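You operate a simulated robot arm through the tools that you are given. There is no shell and no other tool. Be economical: measure what you need, move in short steps, check, and stop when the job is done.

The job below is to be done with a simulated two-armed robot. You get a single attempt, and the scene is never put back.

JOB
Zero the green and yellow gauges and stand them on the OUT deck.
Fine: the digital gauges on the long table; steady each one while you press its key; leave the third. Set down upright: what you pick out.

Only the result counts: the job must be done as asked and must still hold three seconds after the hand-in. Knocking over, shifting, dropping, spilling or breaking anything else fails it.

ROBOT AND FRAMES
Two 6-joint arms with two-finger parallel grippers on one trunk, on a base that drives. Base frame: it is fixed to the floor where the robot stands at the start and does not move with it; the origin is under the middle of the robot, x ahead of it, y to its left, z up; the surface under the hand at the start is at about z = 88. Units: cm, degrees, N and s.
The left shoulder is at the start at [-7.7, 17.7, 83.2], the right one opposite. With the tool pointing down near the work surface each hand reaches from about 10 to 72 cm from the robot's upright axis, wherever it stands, measured 20 degrees to its own side. Places, roughly: key of the blue gauge [50, 20, 100]; key of the green gauge [50, -10, 100]; key of the yellow gauge [50, -30, 100]; out deck of the valve rack [70, 90, 90]. Payload 1.57 kg a hand.
The tool frame of a hand sits at the grasp point between the pads (the TCP): z along the fingers, y along the line on which they close. The tips reach 3 cm beyond it. Largest opening 8 cm; finger width 1.7, thickness 1.2; the body of the gripper, 4 by 8.2 cm, starts 8 cm behind the TCP.
Orientation is told as [roll, pitch, yaw] about the base's x, y, z axes, in that order, counted from this pose: with the fingers straight down and closing along the base's y, the tool's x points along the base's -x, its y along +y and its z along -z.

CONTROLS
- The arms move only by the tool move_arm. It takes "left_deltas", "right_deltas" or both (then of equal length, played together; a hand with none holds still); each is a list of rows, each an object (a shift or turn left out is 0, a gripper value left out holds the last) with "travel": the shift along the tool's x, y, z in units of 200 mm (1.0 is 200 mm), a list of three; "delta_rot": the turn, a rotation vector about the tool's x, y, z in units of 120 degrees (1.0 is 120 degrees), a list of three. In form: [{"travel": [x, y, z], "delta_rot": [ax, ay, az]}, ...]. A call has 1 to 20 rows; each row is the pose to reach, as a shift and turn from the pose commanded when the call began, along the tool's axes at that moment. "left_grip" and "right_grip" are, for a hand that has rows, the opening, from 0 (shut) to 1 (fully open), set as the call begins (left out, the last holds). A call with a number of a shift or a turn outside -1 to 1 is refused whole. A row lasts 0.2 s, in which the tool goes at most 5 cm and 8.6 degrees; a call with a longer step from one row to the next is refused whole, and so is a gripper value outside its range. A pose out of reach is approached as far as the arm can. The call stops where the force on the tool passes 90 N (or 10 N more than at its start, if that is more) or the arm is blocked; 0.2 s more then pass. The fingers move at their own pace (about 7.2 cm/s each) and stop on an object; they squeeze with about 39 N. The grip force told is the motor's: it shows also when the fingers shut on nothing. Time passes only in rows, and 0.2 s behind the last, so rows that repeat a pose let the fingers close. It gives the time, the measured TCP pose, the force on the tool (base axes), the opening and the grip force at its end, in the units of the frame above (readings bear some noise), with the torque about the TCP (base axes, N m) and any sound that the robot's microphone picked up.
- Cameras (640 x 400 px; columns grow to the right, rows downward): "scene" is now at [4.1, 0.25, 156.66]; the picture's right is [0.03, -1.00, 0.00], its down [-0.67, -0.02, -0.75] and it looks along [0.75, 0.02, -0.67] (base axes); focal length 253 px, centre (320, 200). "left" rides on the left gripper at [7.2, 0.7, -12.2] in its tool frame; the picture's right is [-0.09, 1.00, 0.00], its down [-0.84, -0.08, -0.54] and it looks along [-0.54, -0.05, 0.84] (tool axes); focal length 238 px, centre (320, 200). "right" rides on the right gripper at [7.2, -0.7, -12.2] in its tool frame; the picture's right is [0.09, 1.00, 0.00], its down [-0.84, 0.08, -0.54] and it looks along [-0.54, 0.05, 0.84] (tool axes); focal length 238 px, centre (320, 200). There is no depth. A picture from a camera that has moved, and an enlarged one, comes with that camera's place and axes in the base frame and with its lens.
- camera(camera): a new picture of that camera. The clock stands still meanwhile.
- raise_lower(by): slides the trunk up (or, below 0, down) by that many cm; the arms and the scene camera ride with it, the base frame stays. It gives what a move gives, with no picture.
- steer(legs): drives the robot by 1 to 6 legs, each [ahead, left, turn to the left] in cm, cm and degrees, along the robot's own axes; the way and the turn of a leg run together, so that a leg with both is an arc; at most 150 cm and 180 degrees a leg. The arms and the cameras ride along, it lands a little off, and it stops where it bumps. It gives what a move gives.
- turn_head(pan, tilt): turns the head with the scene camera to pan (to the left, within 143 degrees either way) and tilt (down, from -29 to 69), counted from straight ahead of the robot. It gives what a move gives.
- zoom(camera, box): a new picture of the part [left, top, right, bottom] of that camera's present view, enlarged. The clock stands still meanwhile.
- hand_in(): hands the job in; it is judged then, once.

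Go step by step. Nothing tells you exact positions but the pictures and the camera data: compare them with the known pose of the tool, close in by small moves and look again before you grip or let go. The budget is 120 turns and 100 pictures, counting those below and the enlarged ones. Unless the task says otherwise, let go and move clear before handing in, and close with one line.

The tools are called after "Emit:" by a JSON object that holds its "method" and its "body". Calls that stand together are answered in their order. move_arm: Moves the arms, as the interface text tells. Its arguments: {"type":"object","properties":{"left_deltas":{"type":"array","items":{"type":"object","properties":{"travel":{"type":"array","items":{"type":"number"}},"delta_rot":{"type":"array","items":{"type":"number"}}}}},"left_grip":{"type":"number"},"right_deltas":{"type":"array","items":{"type":"object","properties":{"travel":{"type":"array","items":{"type":"number"}},"delta_rot":{"type":"array","items":{"type":"number"}}}}},"right_grip":{"type":"number"}},"required":[]} The other tools are called the same way: raise_lower (by) slides the trunk up or down; steer (legs) drives the base; turn_head (pan, tilt) turns the head that bears the scene camera; camera (camera) takes a picture; zoom (camera, box) takes an enlarged picture of a part of a camera's view; hand_in () hands the job in.

At the start:

```text
time_s: 0.0
left_tool_pos: [41.02, 17.07, 120.84]
left_ee_rot: [0.0, 0.0, 0.0]
left_ft_force: [0.3, -0.8, 0.2]
left_torque: [0.0, 0.04, -0.05]
left_opening: 8.01
left_gripper_force: 0.1
right_tool_pos: [43.15, -17.92, 117.34]
right_ee_rot: [0.0, 0.0, -0.1]
right_ft_force: [0.4, 0.4, 0.0]
right_torque: [0.03, 0.01, 0.02]
right_opening: 8.0
right_gripper_force: 0.1
trunk travel left (down, up): [-27.5, 5.3]
robot x, y, heading: [0.14, 0.1, 0.2]
head pan, tilt: [1.6, 41.8]
```

scene: 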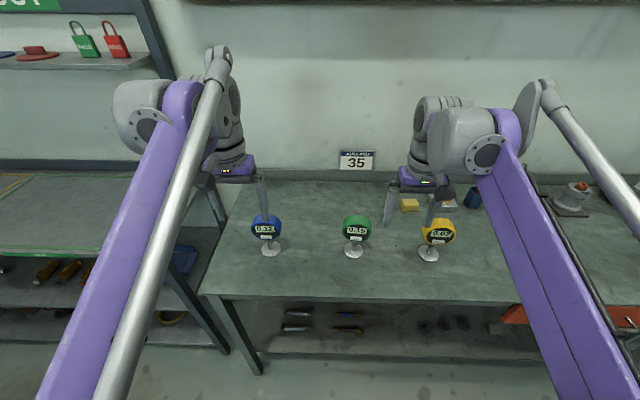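
right: 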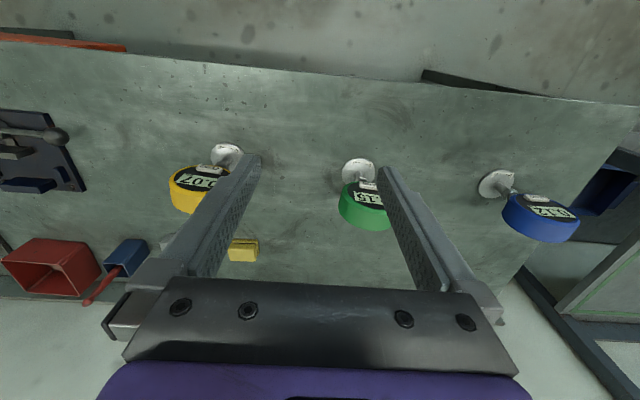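
left: 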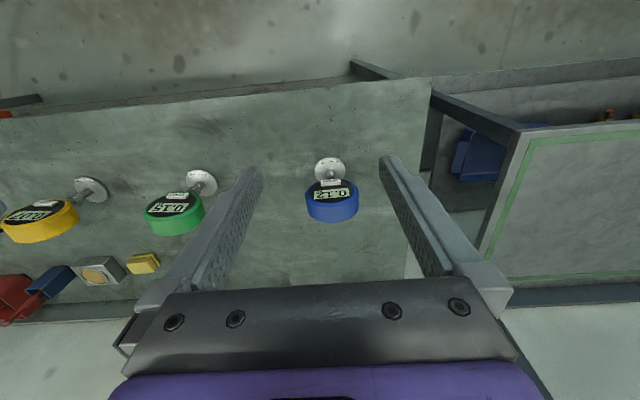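

I see three gauges on small feet (blue, green, yellow) on the long table and the shelf with a deck to the left. I'll zoom in on the gauges and look towards the OUT deck.

Emit:
{"method": "zoom", "body": {"camera": "scene", "box": [310, 190, 480, 296]}}

Emit:
{"method": "zoom", "body": {"camera": "right", "box": [140, 120, 440, 300]}}

Emit:
{"method": "turn_head", "body": {"pan": 50, "tilt": 35}}

Emit:
{"method": "camera", "body": {"camera": "scene"}}

```text
3.76 times, centred on (395, 243) of scene
camera zoom: at [4.1, 0.25, 156.66], right [0.03, -1.0, 0.0], down [-0.67, -0.02, -0.75], along [0.75, 0.02, -0.67], focal length 951 px, centre (38, 38)
```

zoom: 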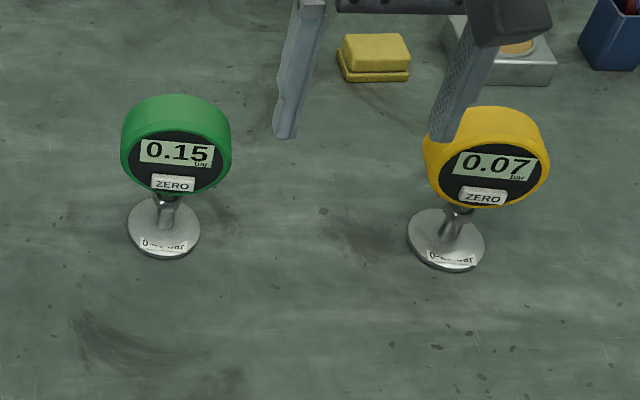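

```text
2.13 times, centred on (290, 210) of right
camera zoom: at [36.16, -18.61, 129.43], right [-0.09, 1.0, 0.0], down [0.84, 0.08, 0.54], along [0.54, 0.05, -0.84], focal length 508 px, centre (384, 179)
```

zoom: 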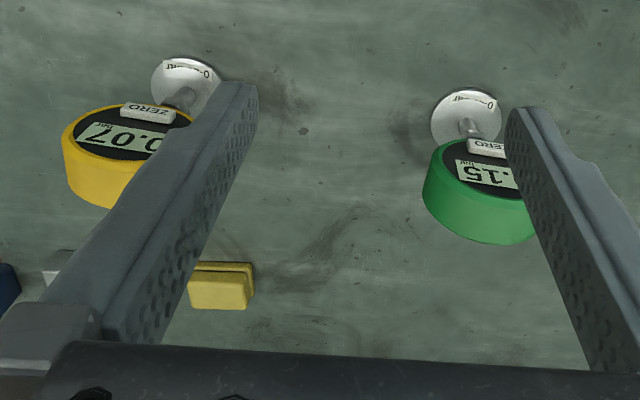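

```text
time_s: 1.2
left_tool_pos: [41.02, 17.19, 120.87]
left_ee_rot: [0.1, -0.1, 0.0]
left_ft_force: [-0.1, -0.6, 0.3]
left_torque: [0.01, 0.01, 0.0]
left_opening: 8.02
left_gripper_force: 0.0
right_tool_pos: [43.18, -17.88, 117.25]
right_ee_rot: [0.0, 0.0, -0.1]
right_ft_force: [-0.1, -0.3, 0.1]
right_torque: [-0.01, 0.01, 0.0]
right_opening: 8.03
right_gripper_force: 0.1
trunk travel left (down, up): [-27.5, 5.3]
robot x, y, heading: [0.16, 0.04, 0.1]
head pan, tilt: [50.0, 35.0]
```

```text
94 pictures are left
camera scene: at [1.39, 6.76, 157.67], right [0.77, -0.64, 0.0], down [-0.37, -0.44, -0.82], along [0.53, 0.63, -0.57], focal length 253 px, centre (320, 200)
```

scene: 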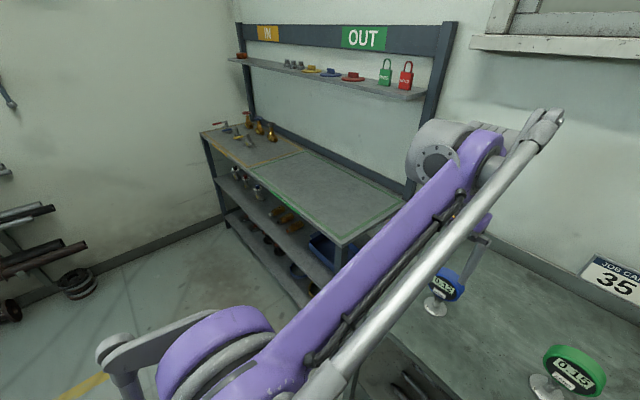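

Both gauges have a tilted disc on a stem with a round foot, and the ZERO key is low on the face. I'll pull the right hand back and turn the left hand sideways so its camera sees the green gauge obliquely.

Emit:
{"method": "move_arm", "body": {"left_deltas": [{"travel": [0.02, 0, 0.05], "delta_rot": [0.068, 0, 0]}, {"travel": [0.05, 0, 0.1], "delta_rot": [0.136, 0, 0]}, {"travel": [0.07, 0, 0.15], "delta_rot": [0.205, 0, 0]}, {"travel": [0.09, 0, 0.2], "delta_rot": [0.273, 0, 0]}, {"travel": [0.11, 0, 0.25], "delta_rot": [0.341, 0, 0]}, {"travel": [0.14, 0, 0.3], "delta_rot": [0.409, 0, 0]}, {"travel": [0.16, 0, 0.35], "delta_rot": [0.477, 0, 0]}, {"travel": [0.18, 0, 0.4], "delta_rot": [0.545, 0, 0]}, {"travel": [0.2, 0, 0.45], "delta_rot": [0.614, 0, 0]}, {"travel": [0.23, 0, 0.5], "delta_rot": [0.682, 0, 0]}, {"travel": [0.25, 0, 0.55], "delta_rot": [0.75, 0, 0]}], "right_deltas": [{"travel": [0.05, 0, -0.05]}, {"travel": [0.1, 0, -0.1]}, {"travel": [0.15, 0, -0.15]}, {"travel": [0.2, 0, -0.2]}, {"travel": [0.25, 0, -0.25]}, {"travel": [0.3, 0, -0.3]}, {"travel": [0.35, 0, -0.35]}, {"travel": [0.4, 0, -0.4]}, {"travel": [0.45, 0, -0.4]}, {"travel": [0.5, 0, -0.4]}, {"travel": [0.55, 0, -0.4]}]}}

Emit:
{"method": "camera", "body": {"camera": "left"}}

Emit:
{"method": "turn_head", "body": {"pan": -10, "tilt": 48}}

Emit:
{"method": "camera", "body": {"camera": "scene"}}

```text
time_s: 3.6
left_tool_pos: [37.08, 14.99, 109.66]
left_ee_rot: [-90.2, 0.0, 0.4]
left_ft_force: [-0.3, 0.1, -0.1]
left_torque: [-0.05, -0.02, -0.03]
left_opening: 8.02
left_gripper_force: 0.1
left hand out of reach, approached as far as the arm can: row 10, 11
right_tool_pos: [32.17, -17.93, 125.19]
right_ee_rot: [0.0, 0.0, 0.0]
right_ft_force: [0.2, -1.2, 0.5]
right_torque: [0.03, 0.01, -0.03]
right_opening: 8.01
right_gripper_force: 0.1
trunk travel left (down, up): [-27.5, 5.3]
robot x, y, heading: [0.07, -0.2, 0.0]
head pan, tilt: [50.0, 35.0]
```

```text
93 pictures are left
camera left: at [29.75, 27.12, 109.05], right [0.09, 0.0, -1.0], down [0.83, 0.55, 0.08], along [0.54, -0.84, 0.05], focal length 238 px, centre (320, 200)
```

left: 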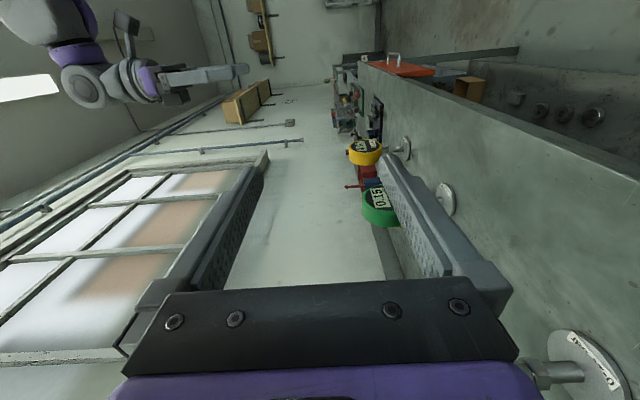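

```text
time_s: 4.9
left_tool_pos: [37.01, 14.94, 109.76]
left_ee_rot: [-89.9, 0.0, 0.3]
left_ft_force: [0.6, 0.5, 0.1]
left_torque: [0.0, -0.02, 0.03]
left_opening: 8.01
left_gripper_force: 0.1
right_tool_pos: [32.19, -17.9, 125.28]
right_ee_rot: [0.0, 0.0, -0.1]
right_ft_force: [0.0, 0.8, 0.5]
right_torque: [0.03, 0.0, -0.01]
right_opening: 8.0
right_gripper_force: 0.0
trunk travel left (down, up): [-27.5, 5.3]
robot x, y, heading: [-0.18, -0.13, -0.1]
head pan, tilt: [-10.0, 48.0]
```

```text
92 pictures are left
camera scene: at [3.49, -1.34, 155.77], right [-0.17, -0.98, 0.0], down [-0.73, 0.13, -0.67], along [0.66, -0.12, -0.74], focal length 253 px, centre (320, 200)
```

scene: 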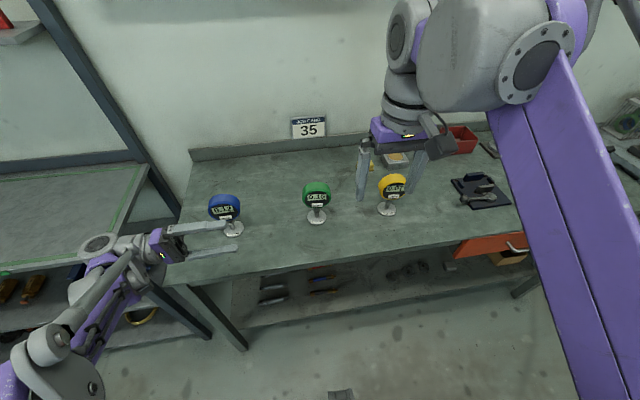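

The left camera now gives an oblique side view; I'll enlarge it, and the scene view as well.

Emit:
{"method": "zoom", "body": {"camera": "left", "box": [330, 130, 470, 230]}}

Emit:
{"method": "zoom", "body": {"camera": "scene", "box": [280, 160, 430, 240]}}

```text
4.00 times, centred on (400, 180) of left
camera zoom: at [29.76, 27.1, 109.1], right [0.09, 0.0, -1.0], down [0.83, 0.55, 0.08], along [0.54, -0.84, 0.05], focal length 953 px, centre (0, 280)
```

zoom: 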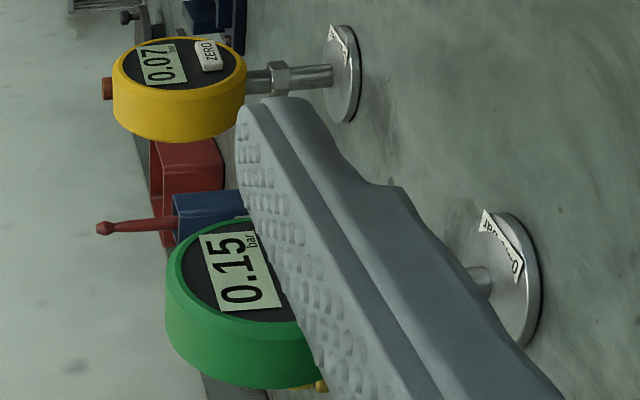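

```text
4.27 times, centred on (355, 200) of scene
camera zoom: at [3.49, -1.34, 155.77], right [-0.17, -0.98, 0.0], down [-0.73, 0.13, -0.67], along [0.66, -0.12, -0.74], focal length 1078 px, centre (171, 200)
```

zoom: 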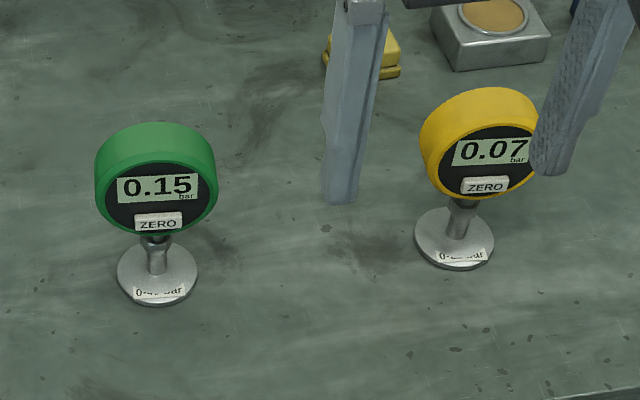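

The gauges turn out to have a vertical disc (about 8.4 cm across, 4 cm thick) on a vertical stem, facing about 7° to the left of straight back. Green stands at about (55.7, -9.5) and yellow at (55.6, -34). I'll grip the disc across its thickness from above with the right hand and press with the left, starting by turning both hands.

Emit:
{"method": "move_arm", "body": {"left_deltas": [{"travel": [0, -0.05, 0], "delta_rot": [-0.068, 0, 0]}, {"travel": [0, -0.1, 0], "delta_rot": [-0.136, 0, 0]}, {"travel": [0, -0.15, 0], "delta_rot": [-0.205, 0, 0]}, {"travel": [0, -0.2, 0], "delta_rot": [-0.273, 0, 0]}, {"travel": [0, -0.25, 0], "delta_rot": [-0.341, 0, 0]}, {"travel": [0, -0.3, 0], "delta_rot": [-0.409, 0, 0]}, {"travel": [0, -0.35, 0], "delta_rot": [-0.477, 0, 0]}, {"travel": [0, -0.4, 0], "delta_rot": [-0.545, 0, 0]}, {"travel": [0, -0.45, 0], "delta_rot": [-0.614, 0, 0]}, {"travel": [0, -0.5, 0], "delta_rot": [-0.682, 0, 0]}, {"travel": [0, -0.5, 0], "delta_rot": [-0.75, 0, 0]}], "right_deltas": [{"travel": [-0.09, 0.04, 0.02], "delta_rot": [0, 0, -0.063]}, {"travel": [-0.18, 0.08, 0.04], "delta_rot": [0, 0, -0.126]}, {"travel": [-0.27, 0.12, 0.06], "delta_rot": [0, 0, -0.189]}, {"travel": [-0.36, 0.16, 0.08], "delta_rot": [0, 0, -0.252]}, {"travel": [-0.45, 0.2, 0.1], "delta_rot": [0, 0, -0.315]}, {"travel": [-0.54, 0.24, 0.12], "delta_rot": [0, 0, -0.378]}, {"travel": [-0.63, 0.28, 0.14], "delta_rot": [0, 0, -0.441]}, {"travel": [-0.72, 0.32, 0.16], "delta_rot": [0, 0, -0.504]}, {"travel": [-0.8, 0.36, 0.18], "delta_rot": [0, 0, -0.567]}, {"travel": [-0.88, 0.4, 0.2], "delta_rot": [0, 0, -0.63]}, {"travel": [-0.95, 0.42, 0.22], "delta_rot": [0, 0, -0.692]}]}}

Emit:
{"method": "camera", "body": {"camera": "right"}}

```text
time_s: 7.3
left_tool_pos: [37.1, 14.71, 119.68]
left_ee_rot: [0.1, 0.0, 0.0]
left_ft_force: [-0.4, 0.7, 0.8]
left_torque: [-0.01, 0.08, 0.01]
left_opening: 8.0
left_gripper_force: 0.1
right_tool_pos: [51.37, -9.58, 121.13]
right_ee_rot: [0.0, 0.0, 83.2]
right_ft_force: [0.5, -0.1, 0.3]
right_torque: [-0.01, -0.01, 0.01]
right_opening: 8.01
right_gripper_force: 0.1
trunk travel left (down, up): [-27.5, 5.3]
robot x, y, heading: [0.3, 0.13, -0.1]
head pan, tilt: [-10.0, 48.0]
```

```text
89 pictures are left
camera right: at [51.27, -16.74, 133.13], right [-1.0, 0.03, 0.0], down [0.02, 0.84, 0.54], along [0.01, 0.54, -0.84], focal length 238 px, centre (320, 200)
```

right: 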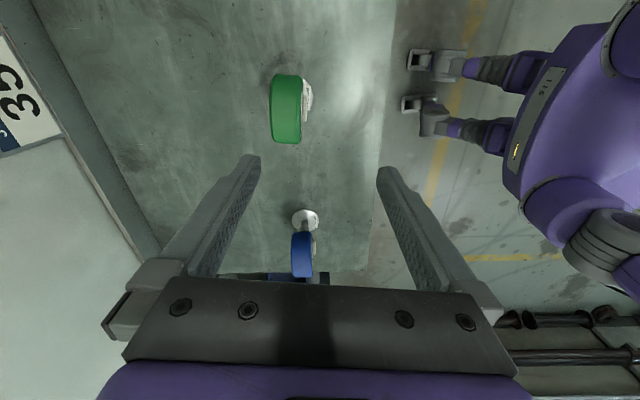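

This view from above shows the green disc edge-on; I'll enlarge it to measure its centre, thickness and yaw.

Emit:
{"method": "zoom", "body": {"camera": "right", "box": [240, 60, 350, 160]}}

```text
4.00 times, centred on (295, 110) of right
camera zoom: at [51.27, -16.74, 133.13], right [-1.0, 0.03, 0.0], down [0.02, 0.84, 0.54], along [0.01, 0.54, -0.84], focal length 953 px, centre (420, 560)
```

zoom: 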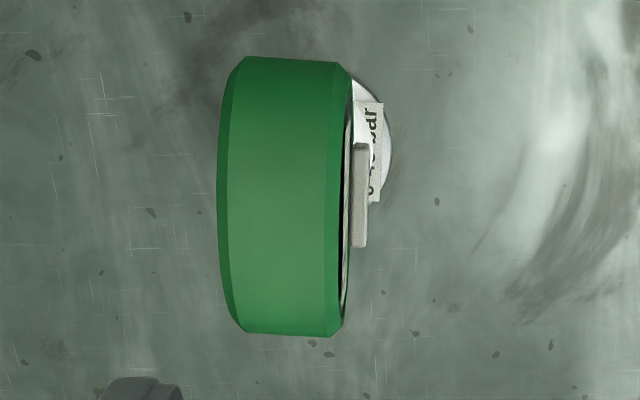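

The green disc spans x ≈ 53.6–57.6, centred at (55.6, -9.5), with its top at z ≈ 103.5 and the key's front at x ≈ 53.2, z ≈ 97.5. I'll centre above it and come down to just above the rim, then look.

Emit:
{"method": "move_arm", "body": {"right_deltas": [{"travel": [-0.025, -0.2, 0]}, {"travel": [-0.025, -0.209, 0.2]}, {"travel": [-0.025, -0.209, 0.4]}, {"travel": [-0.025, -0.209, 0.55]}, {"travel": [-0.025, -0.209, 0.65]}, {"travel": [-0.025, -0.209, 0.65]}]}}

Emit:
{"method": "camera", "body": {"camera": "right"}}

Emit:
{"method": "zoom", "body": {"camera": "scene", "box": [240, 120, 440, 240]}}

```text
time_s: 8.7
left_tool_pos: [37.16, 14.82, 119.62]
left_ee_rot: [0.0, 0.0, 0.0]
left_ft_force: [0.3, -0.3, 0.0]
left_torque: [0.01, 0.01, -0.02]
left_opening: 7.99
left_gripper_force: 0.0
right_tool_pos: [56.08, -9.51, 108.14]
right_ee_rot: [0.1, 0.0, 83.0]
right_ft_force: [-1.0, 0.5, 0.2]
right_torque: [-0.01, -0.01, 0.0]
right_opening: 8.0
right_gripper_force: 0.0
right hand out of reach, approached as far as the arm can: row 1, 4, 5, 6
trunk travel left (down, up): [-27.5, 5.3]
robot x, y, heading: [-0.1, 0.14, -0.0]
head pan, tilt: [-10.0, 48.0]
```

```text
87 pictures are left
camera right: at [56.15, -16.68, 120.23], right [-1.0, 0.03, 0.0], down [0.03, 0.84, 0.54], along [0.02, 0.54, -0.84], focal length 238 px, centre (320, 200)
```

right: 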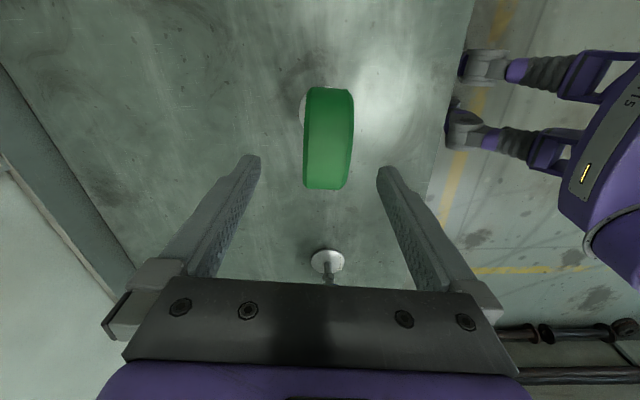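

```text
3.20 times, centred on (340, 180) of scene
camera zoom: at [3.44, -1.35, 155.77], right [-0.17, -0.98, 0.0], down [-0.73, 0.13, -0.67], along [0.66, -0.12, -0.74], focal length 808 px, centre (256, 264)
```

zoom: 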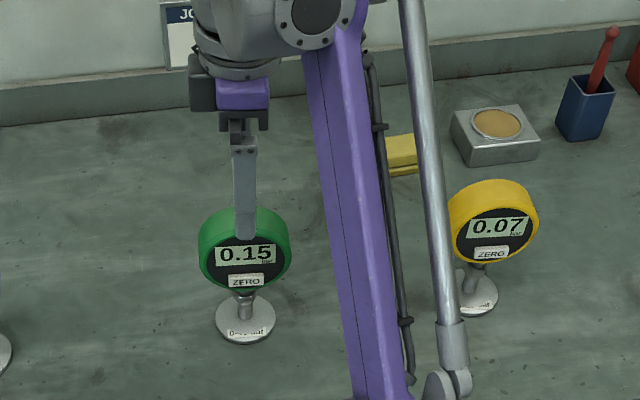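

The right hand is near its reach limit at the green gauge, so driving a little forward would help. I'll check the gap between the base and the table front first.

Emit:
{"method": "turn_head", "body": {"pan": 0, "tilt": 69}}

Emit:
{"method": "camera", "body": {"camera": "scene"}}

```text
time_s: 9.5
left_tool_pos: [37.14, 14.76, 119.68]
left_ee_rot: [0.0, 0.0, 0.0]
left_ft_force: [-0.3, -0.7, 0.0]
left_torque: [0.0, 0.0, -0.01]
left_opening: 8.01
left_gripper_force: 0.0
right_tool_pos: [56.26, -9.43, 108.02]
right_ee_rot: [0.1, 0.0, 83.0]
right_ft_force: [-0.2, 0.1, 0.1]
right_torque: [-0.03, 0.0, 0.03]
right_opening: 7.97
right_gripper_force: 0.1
trunk travel left (down, up): [-27.5, 5.3]
robot x, y, heading: [-0.17, -0.05, -0.0]
head pan, tilt: [0.0, 68.8]
```

```text
85 pictures are left
camera scene: at [1.32, 0.02, 153.31], right [0.0, -1.0, 0.0], down [-0.93, 0.0, -0.36], along [0.36, 0.0, -0.93], focal length 253 px, centre (320, 200)
```

scene: 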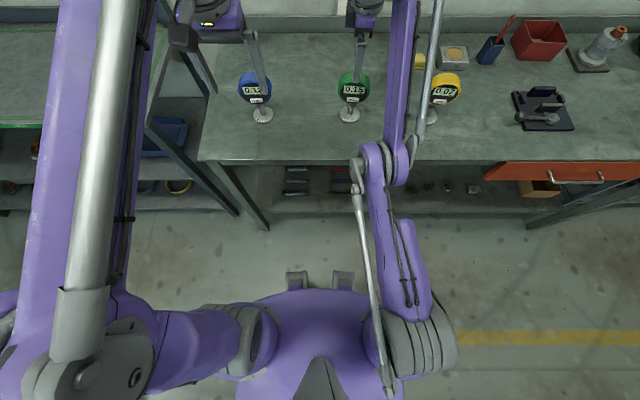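

The base front sits near x ≈ 15 and the table edge near x ≈ 40, so there is room. I'll raise the right hand a little, drive 10 cm ahead and re-centre.

Emit:
{"method": "move_arm", "body": {"right_deltas": [{"travel": [0, 0.1, -0.2]}, {"travel": [0, 0.25, -0.35]}, {"travel": [0, 0.4, -0.35]}]}}

Emit:
{"method": "steer", "body": {"legs": [[10, 0, 0]]}}

Emit:
{"method": "turn_head", "body": {"pan": 0, "tilt": 55}}

Emit:
{"method": "camera", "body": {"camera": "scene"}}

```text
time_s: 10.3
left_tool_pos: [37.27, 14.81, 119.63]
left_ee_rot: [0.0, 0.1, 0.0]
left_ft_force: [0.2, 0.6, 0.7]
left_torque: [0.02, -0.04, -0.01]
left_opening: 8.02
left_gripper_force: 0.1
right_tool_pos: [52.61, -7.72, 117.24]
right_ee_rot: [0.0, 0.1, 83.0]
right_ft_force: [-0.5, 0.3, -0.1]
right_torque: [0.0, 0.0, 0.01]
right_opening: 7.98
right_gripper_force: 0.0
right hand out of reach, approached as far as the arm can: row 1, 2, 3
trunk travel left (down, up): [-27.5, 5.3]
robot x, y, heading: [0.09, -0.22, 0.0]
head pan, tilt: [0.0, 68.8]
```

```text
time_s: 11.4
left_tool_pos: [46.9, 14.81, 119.7]
left_ee_rot: [0.1, -0.1, -0.2]
left_ft_force: [0.7, -0.6, 0.0]
left_torque: [0.05, -0.01, -0.01]
left_opening: 7.99
left_gripper_force: 0.1
right_tool_pos: [62.34, -7.82, 117.31]
right_ee_rot: [0.2, -0.1, 82.9]
right_ft_force: [-0.2, -0.1, 0.1]
right_torque: [0.02, 0.04, -0.02]
right_opening: 8.0
right_gripper_force: 0.1
trunk travel left (down, up): [-27.5, 5.3]
robot x, y, heading: [9.52, 0.28, -0.2]
head pan, tilt: [0.0, 68.8]
```

```text
time_s: 12.2
left_tool_pos: [46.77, 14.7, 119.66]
left_ee_rot: [0.0, 0.0, -0.1]
left_ft_force: [0.3, 0.2, 0.0]
left_torque: [-0.01, 0.04, 0.02]
left_opening: 8.02
left_gripper_force: 0.1
right_tool_pos: [62.38, -7.86, 117.36]
right_ee_rot: [0.1, 0.0, 83.0]
right_ft_force: [0.5, -0.5, 0.3]
right_torque: [0.01, 0.0, -0.03]
right_opening: 8.01
right_gripper_force: 0.1
trunk travel left (down, up): [-27.5, 5.3]
robot x, y, heading: [9.8, 0.08, -0.2]
head pan, tilt: [0.0, 55.0]
```

```text
84 pictures are left
camera scene: at [12.67, 0.01, 154.84], right [0.0, -1.0, 0.0], down [-0.82, 0.0, -0.57], along [0.57, 0.0, -0.82], focal length 253 px, centre (320, 200)
```

scene: 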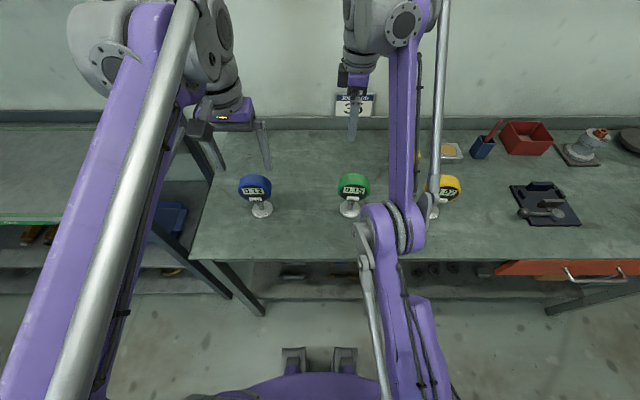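

I'm re-centring the right hand above the green disc and stopping just above it.

Emit:
{"method": "move_arm", "body": {"right_deltas": [{"travel": [0.06, 0.16, 0]}, {"travel": [0.123, 0.327, 0.1]}, {"travel": [0.123, 0.327, 0.3]}, {"travel": [0.123, 0.327, 0.465]}, {"travel": [0.123, 0.327, 0.465]}]}}

Emit:
{"method": "camera", "body": {"camera": "right"}}

```text
time_s: 13.4
left_tool_pos: [46.81, 14.82, 119.6]
left_ee_rot: [0.0, 0.0, 0.0]
left_ft_force: [-0.4, 0.6, 0.3]
left_torque: [0.02, -0.04, -0.04]
left_opening: 7.99
left_gripper_force: 0.0
right_tool_pos: [64.99, -7.91, 111.07]
right_ee_rot: [0.1, 0.1, 83.0]
right_ft_force: [-0.3, 0.9, 0.0]
right_torque: [0.01, 0.02, 0.01]
right_opening: 7.99
right_gripper_force: 0.0
right hand out of reach, approached as far as the arm can: row 1, 2, 3, 4, 5
trunk travel left (down, up): [-27.5, 5.3]
robot x, y, heading: [9.63, 0.59, -0.3]
head pan, tilt: [0.0, 55.0]
```

```text
83 pictures are left
camera right: at [64.92, -15.1, 123.17], right [-1.0, 0.03, 0.0], down [0.03, 0.84, 0.54], along [0.01, 0.54, -0.84], focal length 238 px, centre (320, 200)
```

right: 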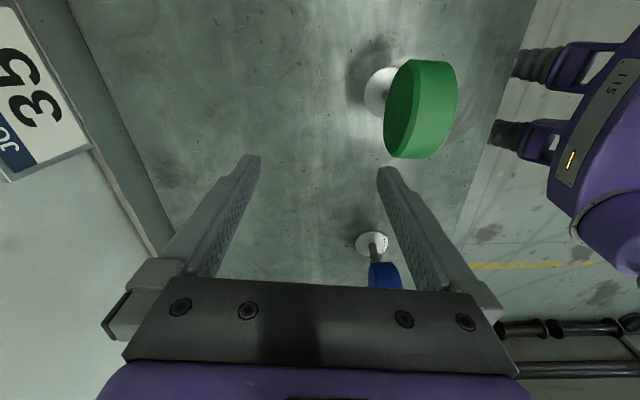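

At yaw +83 the arm sticks at some joint limit: it will not come back in x. I'll rotate the hand the other way (to -97), first returning to yaw 0 and retracting.

Emit:
{"method": "move_arm", "body": {"right_deltas": [{"travel": [0.0, 0.05, -0.1], "delta_rot": [0, 0, 0.063]}, {"travel": [0.04, 0.13, -0.2], "delta_rot": [0, 0, 0.126]}, {"travel": [0.06, 0.2, -0.3], "delta_rot": [0, 0, 0.189]}, {"travel": [0.08, 0.27, -0.35], "delta_rot": [0, 0, 0.252]}, {"travel": [0.1, 0.34, -0.35], "delta_rot": [0, 0, 0.315]}, {"travel": [0.12, 0.41, -0.35], "delta_rot": [0, 0, 0.378]}, {"travel": [0.14, 0.48, -0.35], "delta_rot": [0, 0, 0.441]}, {"travel": [0.16, 0.55, -0.35], "delta_rot": [0, 0, 0.504]}, {"travel": [0.17, 0.62, -0.35], "delta_rot": [0, 0, 0.567]}, {"travel": [0.18, 0.68, -0.35], "delta_rot": [0, 0, 0.63]}, {"travel": [0.19, 0.73, -0.35], "delta_rot": [0, 0, 0.692]}]}}

```text
time_s: 15.8
left_tool_pos: [46.88, 14.78, 119.76]
left_ee_rot: [0.1, 0.1, -0.1]
left_ft_force: [0.4, -0.3, -0.2]
left_torque: [-0.02, -0.01, -0.02]
left_opening: 8.0
left_gripper_force: 0.0
right_tool_pos: [58.78, -7.87, 122.84]
right_ee_rot: [-0.1, 0.2, -0.2]
right_ft_force: [-0.5, -0.2, -0.8]
right_torque: [-0.03, 0.0, 0.02]
right_opening: 7.98
right_gripper_force: 0.0
right hand out of reach, approached as far as the arm can: row 2, 3, 4, 5, 6, 7, 8, 9, 10, 11
trunk travel left (down, up): [-27.5, 5.3]
robot x, y, heading: [9.96, 0.01, -0.3]
head pan, tilt: [0.0, 55.0]
```

The stall fits a limit on how far a hand can swing inward past its own shoulder. So the gauge should be about in front of the robot, with the right hand gripping from the upper right (tilted 45°) and the left pressing from the left. I'll drive 9 cm right and recheck.

Emit:
{"method": "steer", "body": {"legs": [[0, -9, 0]]}}

Emit:
{"method": "move_arm", "body": {"right_deltas": [{"travel": [0.05, -0.1, 0]}, {"travel": [0.1, -0.2, 0]}, {"travel": [0.15, -0.3, 0]}]}}

```text
time_s: 17.2
left_tool_pos: [46.9, 5.9, 119.73]
left_ee_rot: [-0.1, 0.0, -0.1]
left_ft_force: [0.1, 0.3, 0.3]
left_torque: [-0.02, 0.02, 0.01]
left_opening: 8.0
left_gripper_force: 0.1
right_tool_pos: [58.6, -16.74, 122.91]
right_ee_rot: [-0.1, 0.2, -0.1]
right_ft_force: [0.3, 0.4, 0.4]
right_torque: [0.0, 0.01, -0.01]
right_opening: 8.0
right_gripper_force: 0.1
trunk travel left (down, up): [-27.5, 5.3]
robot x, y, heading: [9.74, -8.92, 0.1]
head pan, tilt: [0.0, 55.0]
```

```text
time_s: 18.1
left_tool_pos: [46.93, 5.75, 119.59]
left_ee_rot: [0.0, 0.0, -0.1]
left_ft_force: [-0.4, 0.4, -0.8]
left_torque: [-0.03, 0.04, 0.0]
left_opening: 7.99
left_gripper_force: 0.0
right_tool_pos: [57.69, -22.8, 124.77]
right_ee_rot: [0.0, 0.4, -0.1]
right_ft_force: [-0.2, -0.4, 0.1]
right_torque: [0.03, 0.03, 0.01]
right_opening: 8.02
right_gripper_force: 0.1
right hand out of reach, approached as far as the arm can: row 1, 2, 3
trunk travel left (down, up): [-27.5, 5.3]
robot x, y, heading: [9.65, -9.0, 0.1]
head pan, tilt: [0.0, 55.0]
```

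The right arm seems to have ended up in an odd configuration; I'll look at it.

Emit:
{"method": "turn_head", "body": {"pan": -20, "tilt": 40}}

Emit:
{"method": "camera", "body": {"camera": "scene"}}

```text
time_s: 18.9
left_tool_pos: [46.94, 5.91, 119.67]
left_ee_rot: [0.0, 0.1, -0.1]
left_ft_force: [0.0, 0.1, -0.3]
left_torque: [0.0, -0.04, 0.0]
left_opening: 7.99
left_gripper_force: 0.0
right_tool_pos: [57.78, -22.73, 124.63]
right_ee_rot: [0.0, 0.3, -0.1]
right_ft_force: [0.1, -0.3, 0.0]
right_torque: [-0.01, 0.0, 0.02]
right_opening: 7.96
right_gripper_force: 0.1
trunk travel left (down, up): [-27.5, 5.3]
robot x, y, heading: [9.46, -8.77, -0.3]
head pan, tilt: [-20.0, 40.0]
```

```text
82 pictures are left
camera scene: at [13.43, -11.74, 156.91], right [-0.34, -0.94, 0.0], down [-0.6, 0.22, -0.77], along [0.72, -0.26, -0.64], focal length 253 px, centre (320, 200)
```

scene: 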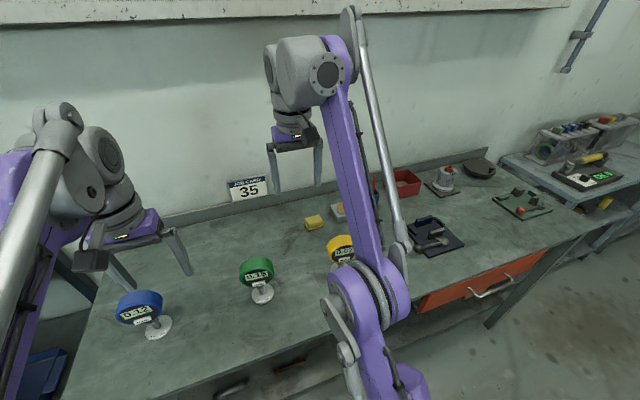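

The right arm is nearly straight (hand high and far), with its elbow bent slightly the wrong way. I'll stretch it outward through the straight pose and then draw it back so it folds the right way.

Emit:
{"method": "move_arm", "body": {"right_deltas": [{"travel": [-0.2, 0, -0.1]}, {"travel": [-0.4, 0, -0.2]}, {"travel": [-0.6, 0, -0.3]}, {"travel": [-0.8, 0, -0.4]}, {"travel": [-0.9, 0, -0.5]}]}}

```text
time_s: 20.1
left_tool_pos: [46.82, 5.74, 119.68]
left_ee_rot: [0.0, 0.0, -0.1]
left_ft_force: [0.4, 0.1, -0.5]
left_torque: [0.0, -0.03, -0.03]
left_opening: 8.0
left_gripper_force: 0.1
right_tool_pos: [60.91, -23.03, 122.15]
right_ee_rot: [0.0, 0.2, 0.0]
right_ft_force: [0.2, -0.6, 0.6]
right_torque: [-0.02, -0.03, -0.01]
right_opening: 8.0
right_gripper_force: 0.0
right hand out of reach, approached as far as the arm can: row 1, 2, 3, 4, 5
trunk travel left (down, up): [-27.5, 5.3]
robot x, y, heading: [9.85, -9.0, 0.1]
head pan, tilt: [-20.0, 40.0]
```

The commanded pose trails behind the actual one; I'll command further outward to straighten the arm fully.

Emit:
{"method": "move_arm", "body": {"right_deltas": [{"travel": [-0.2, 0.05, -0.1]}, {"travel": [-0.4, 0.1, -0.2]}, {"travel": [-0.6, 0.1, -0.3]}, {"travel": [-0.8, 0.1, -0.4]}, {"travel": [-0.9, 0.1, -0.5]}]}}

```text
time_s: 21.3
left_tool_pos: [46.9, 5.92, 119.65]
left_ee_rot: [0.1, -0.1, 0.0]
left_ft_force: [-0.7, 0.5, -0.5]
left_torque: [0.0, 0.02, 0.02]
left_opening: 7.99
left_gripper_force: 0.0
right_tool_pos: [62.44, -21.48, 120.74]
right_ee_rot: [0.0, 0.2, -0.1]
right_ft_force: [0.3, 0.1, -0.6]
right_torque: [0.01, 0.01, -0.01]
right_opening: 8.0
right_gripper_force: 0.0
right hand out of reach, approached as far as the arm can: row 1, 2, 3, 4, 5
trunk travel left (down, up): [-27.5, 5.3]
robot x, y, heading: [9.64, -8.84, -0.2]
head pan, tilt: [-20.0, 40.0]
```

Now it's at full extension (wrist radius ≈ 89.6). I'll retract along the arm direction and see whether it folds properly.

Emit:
{"method": "move_arm", "body": {"right_deltas": [{"travel": [0.15, 0, 0.15]}, {"travel": [0.3, 0, 0.3]}, {"travel": [0.45, 0, 0.45]}, {"travel": [0.6, 0, 0.6]}, {"travel": [0.75, 0, 0.75]}]}}

```text
time_s: 22.5
left_tool_pos: [46.79, 5.93, 119.67]
left_ee_rot: [0.1, 0.0, -0.1]
left_ft_force: [0.1, -0.1, 0.1]
left_torque: [0.02, 0.01, 0.0]
left_opening: 7.99
left_gripper_force: 0.0
right_tool_pos: [46.67, -21.7, 105.46]
right_ee_rot: [0.1, 0.2, -0.1]
right_ft_force: [-0.8, -0.5, 0.1]
right_torque: [0.02, 0.03, 0.02]
right_opening: 7.98
right_gripper_force: 0.2
trunk travel left (down, up): [-27.5, 5.3]
robot x, y, heading: [9.56, -8.96, 0.0]
head pan, tilt: [-20.0, 40.0]
```

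It retracted cleanly. A picture to confirm the elbow is up.

Emit:
{"method": "camera", "body": {"camera": "scene"}}

```text
81 pictures are left
camera scene: at [13.33, -11.75, 156.91], right [-0.34, -0.94, 0.0], down [-0.6, 0.22, -0.77], along [0.72, -0.26, -0.64], focal length 253 px, centre (320, 200)
```

scene: 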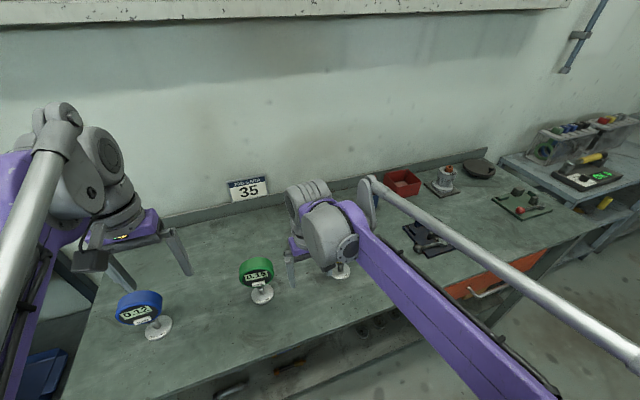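

The elbow is up again. Next I turn the right hand to yaw 83 while rising modestly, staying well inside its reach.

Emit:
{"method": "move_arm", "body": {"right_deltas": [{"travel": [-0.02, 0, -0.08], "delta_rot": [0, 0, -0.063]}, {"travel": [-0.04, 0, -0.16], "delta_rot": [0, 0, -0.126]}, {"travel": [-0.06, 0, -0.24], "delta_rot": [0, 0, -0.189]}, {"travel": [-0.08, 0, -0.32], "delta_rot": [0, 0, -0.252]}, {"travel": [-0.1, 0, -0.4], "delta_rot": [0, 0, -0.315]}, {"travel": [-0.12, 0, -0.5], "delta_rot": [0, 0, -0.378]}, {"travel": [-0.14, 0, -0.5], "delta_rot": [0, 0, -0.441]}, {"travel": [-0.16, 0, -0.5], "delta_rot": [0, 0, -0.504]}, {"travel": [-0.18, 0, -0.5], "delta_rot": [0, 0, -0.567]}, {"travel": [-0.2, 0, -0.5], "delta_rot": [0, 0, -0.63]}, {"travel": [-0.2, 0, -0.5], "delta_rot": [0, 0, -0.692]}]}}

```text
time_s: 24.9
left_tool_pos: [46.9, 5.83, 119.72]
left_ee_rot: [0.1, -0.1, -0.1]
left_ft_force: [-0.3, -0.1, 0.1]
left_torque: [0.02, -0.02, 0.01]
left_opening: 8.0
left_gripper_force: 0.0
right_tool_pos: [50.65, -21.66, 115.29]
right_ee_rot: [0.1, 0.1, 83.2]
right_ft_force: [0.3, 0.2, 0.2]
right_torque: [-0.01, 0.01, 0.04]
right_opening: 8.0
right_gripper_force: 0.0
trunk travel left (down, up): [-27.5, 5.3]
robot x, y, heading: [9.6, -8.84, -0.1]
head pan, tilt: [-20.0, 40.0]
```

Now tilt 30° so the fingers point left and down, and move to the approach point on the disc's upper right.

Emit:
{"method": "move_arm", "body": {"right_deltas": [{"travel": [-0.09, -0.05, 0.07], "delta_rot": [0, -0.0625, 0]}, {"travel": [-0.18, -0.1, 0.15], "delta_rot": [0, -0.125, 0]}, {"travel": [-0.27, -0.15, 0.22], "delta_rot": [0, -0.1875, 0]}, {"travel": [-0.355, -0.207, 0.305], "delta_rot": [0, -0.25, 0]}, {"travel": [-0.355, -0.207, 0.305], "delta_rot": [0, -0.25, 0]}]}}

Emit:
{"method": "camera", "body": {"camera": "right"}}

Emit:
{"method": "turn_head", "body": {"pan": 0, "tilt": 50}}

Emit:
{"method": "camera", "body": {"camera": "scene"}}

```text
time_s: 26.1
left_tool_pos: [46.81, 5.87, 119.69]
left_ee_rot: [0.1, 0.0, -0.1]
left_ft_force: [0.2, -1.2, 0.5]
left_torque: [0.0, -0.05, 0.05]
left_opening: 7.98
left_gripper_force: 0.0
right_tool_pos: [55.67, -15.27, 109.19]
right_ee_rot: [0.2, -30.0, 82.8]
right_ft_force: [0.0, 0.0, 0.8]
right_torque: [0.0, 0.02, -0.01]
right_opening: 8.0
right_gripper_force: 0.0
trunk travel left (down, up): [-27.5, 5.3]
robot x, y, heading: [9.33, -8.83, -0.4]
head pan, tilt: [-20.0, 40.0]
```

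```text
80 pictures are left
camera right: at [54.89, -27.44, 116.1], right [-1.0, 0.04, -0.04], down [-0.02, 0.46, 0.89], along [0.06, 0.89, -0.46], focal length 238 px, centre (320, 200)
```

right: 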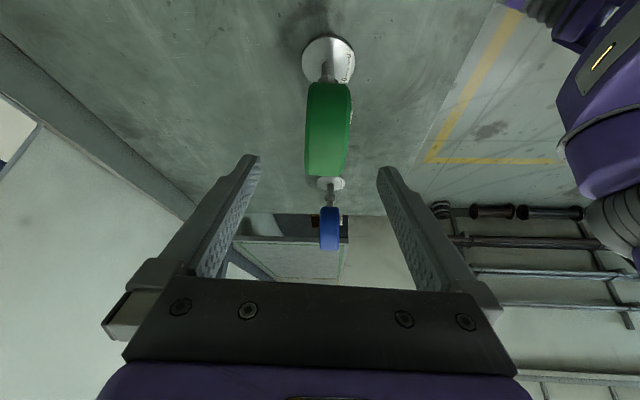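

```text
time_s: 26.9
left_tool_pos: [46.9, 5.87, 119.69]
left_ee_rot: [0.0, 0.0, -0.2]
left_ft_force: [0.5, -0.2, -0.8]
left_torque: [-0.03, 0.02, 0.04]
left_opening: 7.99
left_gripper_force: 0.1
right_tool_pos: [55.68, -15.13, 109.21]
right_ee_rot: [0.2, -29.9, 82.8]
right_ft_force: [-0.5, -0.3, -0.6]
right_torque: [-0.02, -0.04, 0.0]
right_opening: 7.98
right_gripper_force: 0.1
trunk travel left (down, up): [-27.5, 5.3]
robot x, y, heading: [9.74, -8.85, -0.3]
head pan, tilt: [0.0, 50.0]
```

```text
79 pictures are left
camera scene: at [13.15, -8.84, 155.5], right [0.0, -1.0, 0.0], down [-0.77, 0.0, -0.64], along [0.64, 0.0, -0.77], focal length 253 px, centre (320, 200)
```

scene: 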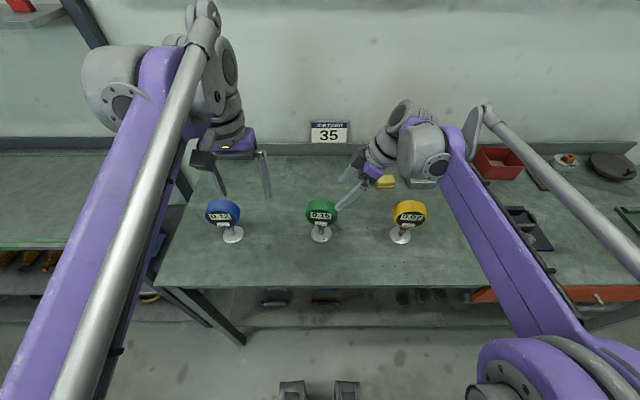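

The disc sits well between the fingers and parallel to them. I advance 8 cm along the fingers and check.

Emit:
{"method": "move_arm", "body": {"right_deltas": [{"travel": [0, 0.012, 0.1]}, {"travel": [0, 0.025, 0.2]}, {"travel": [0, 0.025, 0.3]}, {"travel": [0, 0.025, 0.4]}, {"travel": [0, 0.025, 0.4]}]}}

Emit:
{"method": "camera", "body": {"camera": "right"}}

Emit:
{"method": "zoom", "body": {"camera": "scene", "box": [270, 160, 440, 260]}}

```text
time_s: 28.1
left_tool_pos: [46.84, 6.0, 119.68]
left_ee_rot: [0.0, 0.1, -0.1]
left_ft_force: [0.5, 0.3, -0.2]
left_torque: [0.01, -0.01, 0.0]
left_opening: 7.99
left_gripper_force: 0.1
right_tool_pos: [55.59, -11.08, 102.1]
right_ee_rot: [0.3, -29.9, 82.8]
right_ft_force: [0.3, 0.8, -0.6]
right_torque: [0.03, -0.05, 0.0]
right_opening: 8.0
right_gripper_force: 0.0
trunk travel left (down, up): [-27.5, 5.3]
robot x, y, heading: [9.43, -8.4, -0.3]
head pan, tilt: [0.0, 50.0]
```

```text
78 pictures are left
camera right: at [54.95, -23.43, 109.04], right [-1.0, 0.04, -0.04], down [-0.02, 0.46, 0.89], along [0.06, 0.89, -0.46], focal length 238 px, centre (320, 200)
```

right: 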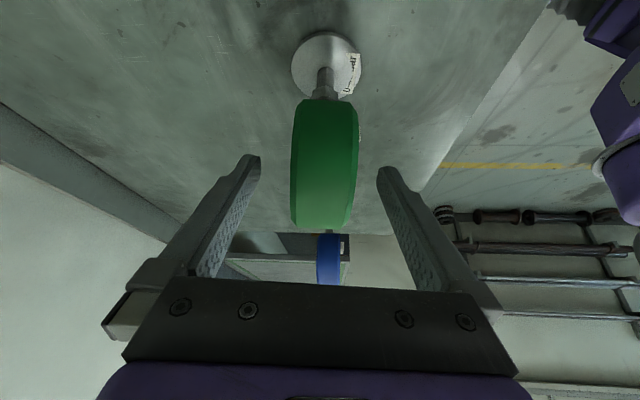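

```text
3.76 times, centred on (355, 210) of scene
camera zoom: at [13.13, -8.84, 155.5], right [0.0, -1.0, 0.0], down [-0.77, 0.0, -0.64], along [0.64, 0.0, -0.77], focal length 951 px, centre (188, 162)
```

zoom: 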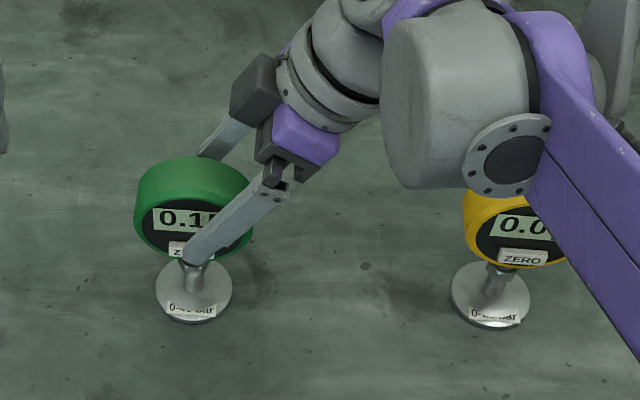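

The fingers straddle the disc with the tip about 1.5 cm above the key. Closing now.

Emit:
{"method": "move_arm", "body": {"right_deltas": [{"travel": [0, 0, 0]}, {"travel": [0, 0, 0]}, {"travel": [0, 0, 0]}, {"travel": [0, 0, 0]}, {"travel": [0, 0, 0]}], "right_grip": 0}}

Emit:
{"method": "zoom", "body": {"camera": "scene", "box": [270, 160, 440, 260]}}

```text
time_s: 29.3
left_tool_pos: [46.93, 5.86, 119.66]
left_ee_rot: [0.1, 0.0, -0.1]
left_ft_force: [-0.6, 0.1, 0.3]
left_torque: [0.01, -0.02, 0.03]
left_opening: 7.99
left_gripper_force: 0.0
right_tool_pos: [55.56, -11.17, 102.21]
right_ee_rot: [0.3, -29.9, 82.8]
right_ft_force: [-0.5, 1.3, -0.5]
right_torque: [0.1, 0.17, 0.02]
right_opening: 3.69
right_gripper_force: 39.1
trunk travel left (down, up): [-27.5, 5.3]
robot x, y, heading: [9.5, -8.59, -0.3]
head pan, tilt: [0.0, 50.0]
```

```text
3.76 times, centred on (355, 210) of scene
camera zoom: at [13.13, -8.82, 155.5], right [0.0, -1.0, 0.0], down [-0.77, 0.0, -0.64], along [0.64, 0.0, -0.77], focal length 951 px, centre (188, 162)
```

zoom: 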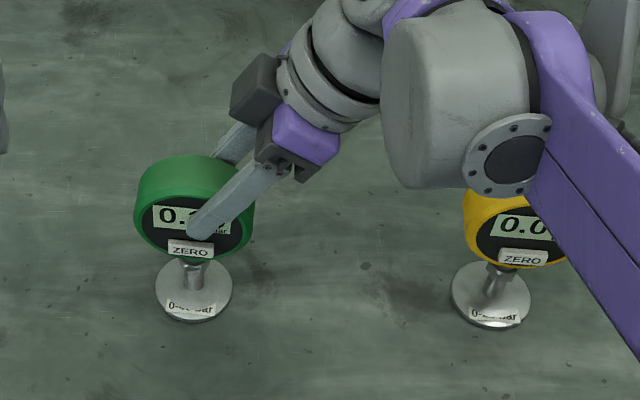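

Green is held firmly (3.69 cm thick). Now I shut the left fingers and turn them to point forward, 35° to the right and 30° below horizontal, ready in front of the key.

Emit:
{"method": "move_arm", "body": {"left_deltas": [{"travel": [0.02, -0.04, 0.08], "delta_rot": [0.017, -0.0537, 0.0293]}, {"travel": [0.04, -0.09, 0.15], "delta_rot": [0.0339, -0.1075, 0.0587]}, {"travel": [0.06, -0.13, 0.23], "delta_rot": [0.0508, -0.1612, 0.088]}, {"travel": [0.08, -0.18, 0.3], "delta_rot": [0.0678, -0.2149, 0.1174]}, {"travel": [0.1, -0.22, 0.38], "delta_rot": [0.0847, -0.2687, 0.1467]}, {"travel": [0.12, -0.26, 0.46], "delta_rot": [0.1017, -0.3224, 0.1761]}, {"travel": [0.13, -0.31, 0.53], "delta_rot": [0.1186, -0.3761, 0.2054]}, {"travel": [0.145, -0.35, 0.6], "delta_rot": [0.1356, -0.4299, 0.2348]}, {"travel": [0.145, -0.395, 0.685], "delta_rot": [0.1525, -0.4836, 0.2641]}, {"travel": [0.145, -0.395, 0.685], "delta_rot": [0.1525, -0.4836, 0.2641]}], "left_grip": 0}}

Emit:
{"method": "camera", "body": {"camera": "left"}}

Emit:
{"method": "camera", "body": {"camera": "scene"}}

```text
time_s: 31.5
left_tool_pos: [43.8, -1.91, 105.91]
left_ee_rot: [0.0, -60.0, -35.2]
left_ft_force: [0.4, 0.1, -0.3]
left_torque: [-0.01, 0.0, 0.0]
left_opening: 0.0
left_gripper_force: 21.2
right_tool_pos: [55.59, -11.05, 102.17]
right_ee_rot: [0.3, -29.9, 82.8]
right_ft_force: [0.0, -1.0, -0.5]
right_torque: [-0.07, -0.14, -0.04]
right_opening: 3.68
right_gripper_force: 38.9
trunk travel left (down, up): [-27.5, 5.3]
robot x, y, heading: [9.59, -8.52, -0.4]
head pan, tilt: [0.0, 50.0]
```

```text
75 pictures are left
camera left: at [32.65, 6.74, 105.79], right [0.61, 0.79, 0.08], down [-0.09, -0.03, 1.0], along [0.79, -0.61, 0.05], focal length 238 px, centre (320, 200)
```

left: 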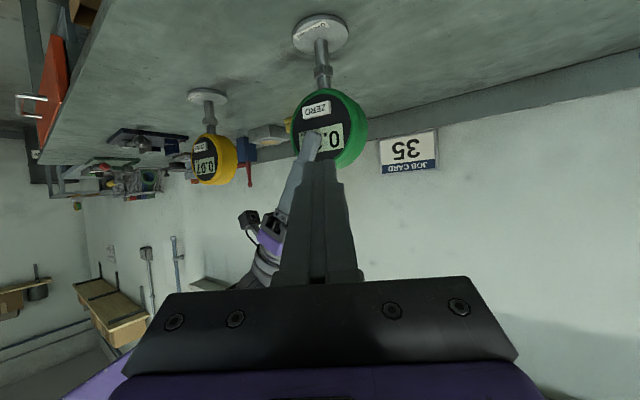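

```text
74 pictures are left
camera scene: at [13.15, -8.83, 155.5], right [0.0, -1.0, 0.0], down [-0.77, 0.0, -0.64], along [0.64, 0.0, -0.77], focal length 253 px, centre (320, 200)
```

scene: 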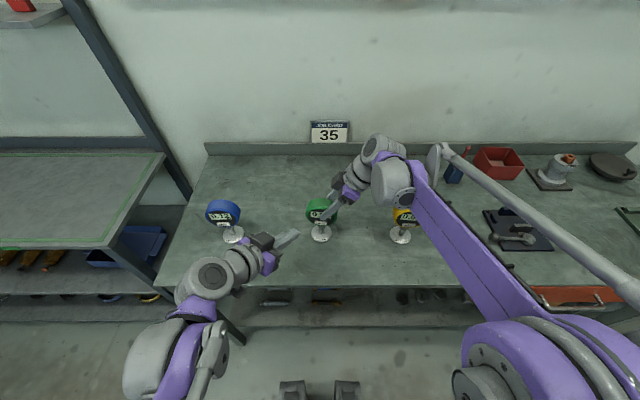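

From the left camera the key is at (53.3, -8.9, 97.4). I move the closed fingers to about 1.5 cm in front of it.

Emit:
{"method": "move_arm", "body": {"left_deltas": [{"travel": [0.037, -0.029, 0.13]}, {"travel": [0.074, -0.058, 0.26]}, {"travel": [0.111, -0.088, 0.39]}, {"travel": [0.148, -0.117, 0.519]}, {"travel": [0.148, -0.117, 0.519]}]}}

Emit:
{"method": "zoom", "body": {"camera": "left", "box": [240, 20, 400, 120]}}

Emit:
{"method": "zoom", "body": {"camera": "scene", "box": [270, 180, 370, 250]}}

```text
time_s: 32.7
left_tool_pos: [48.8, -8.38, 98.22]
left_ee_rot: [-0.1, -60.0, -35.2]
left_ft_force: [1.1, -0.7, -0.4]
left_torque: [-0.01, 0.03, 0.01]
left_opening: 0.0
left_gripper_force: 21.4
right_tool_pos: [55.69, -11.15, 102.06]
right_ee_rot: [0.2, -29.9, 82.8]
right_ft_force: [-0.5, -0.7, 0.1]
right_torque: [-0.11, -0.06, 0.01]
right_opening: 3.7
right_gripper_force: 39.2
trunk travel left (down, up): [-27.5, 5.3]
robot x, y, heading: [9.32, -8.94, 0.1]
head pan, tilt: [0.0, 50.0]
```

```text
4.00 times, centred on (320, 70) of left
camera zoom: at [37.48, 0.35, 98.15], right [0.61, 0.79, 0.08], down [-0.09, -0.03, 1.0], along [0.79, -0.61, 0.05], focal length 953 px, centre (320, 720)
```

zoom: 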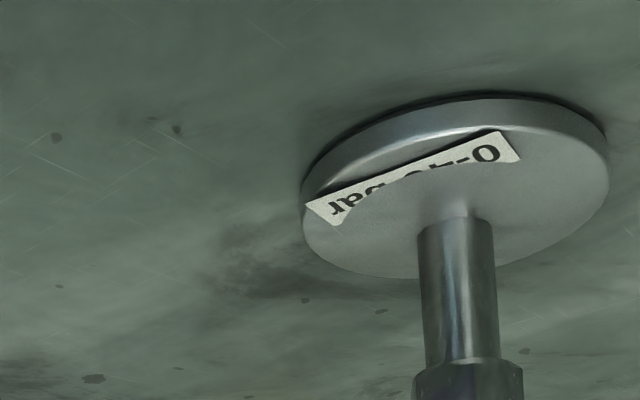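

```text
5.71 times, centred on (320, 215) of scene
camera zoom: at [13.14, -8.82, 155.5], right [0.0, -1.0, 0.0], down [-0.77, 0.0, -0.64], along [0.64, 0.0, -0.77], focal length 1443 px, centre (320, 114)
```

zoom: 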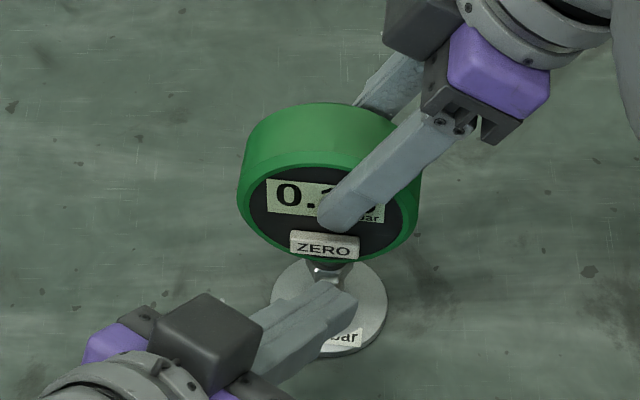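

The left fingertip seems a bit lower or shorter than assumed; I'll check the left camera view.

Emit:
{"method": "zoom", "body": {"camera": "left", "box": [240, 70, 400, 170]}}

```text
4.00 times, centred on (320, 120) of left
camera zoom: at [37.48, 0.35, 98.15], right [0.61, 0.79, 0.08], down [-0.09, -0.03, 1.0], along [0.79, -0.61, 0.05], focal length 953 px, centre (320, 520)
```

zoom: 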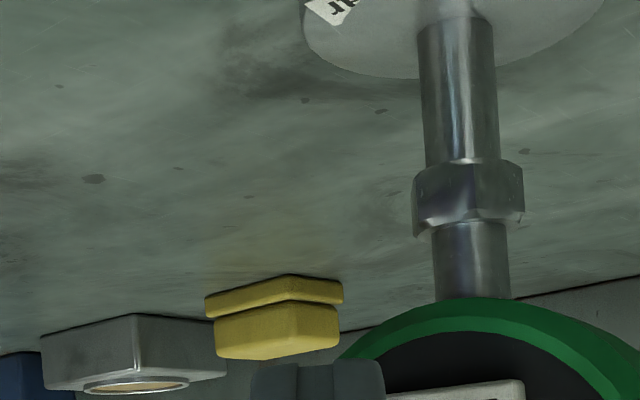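

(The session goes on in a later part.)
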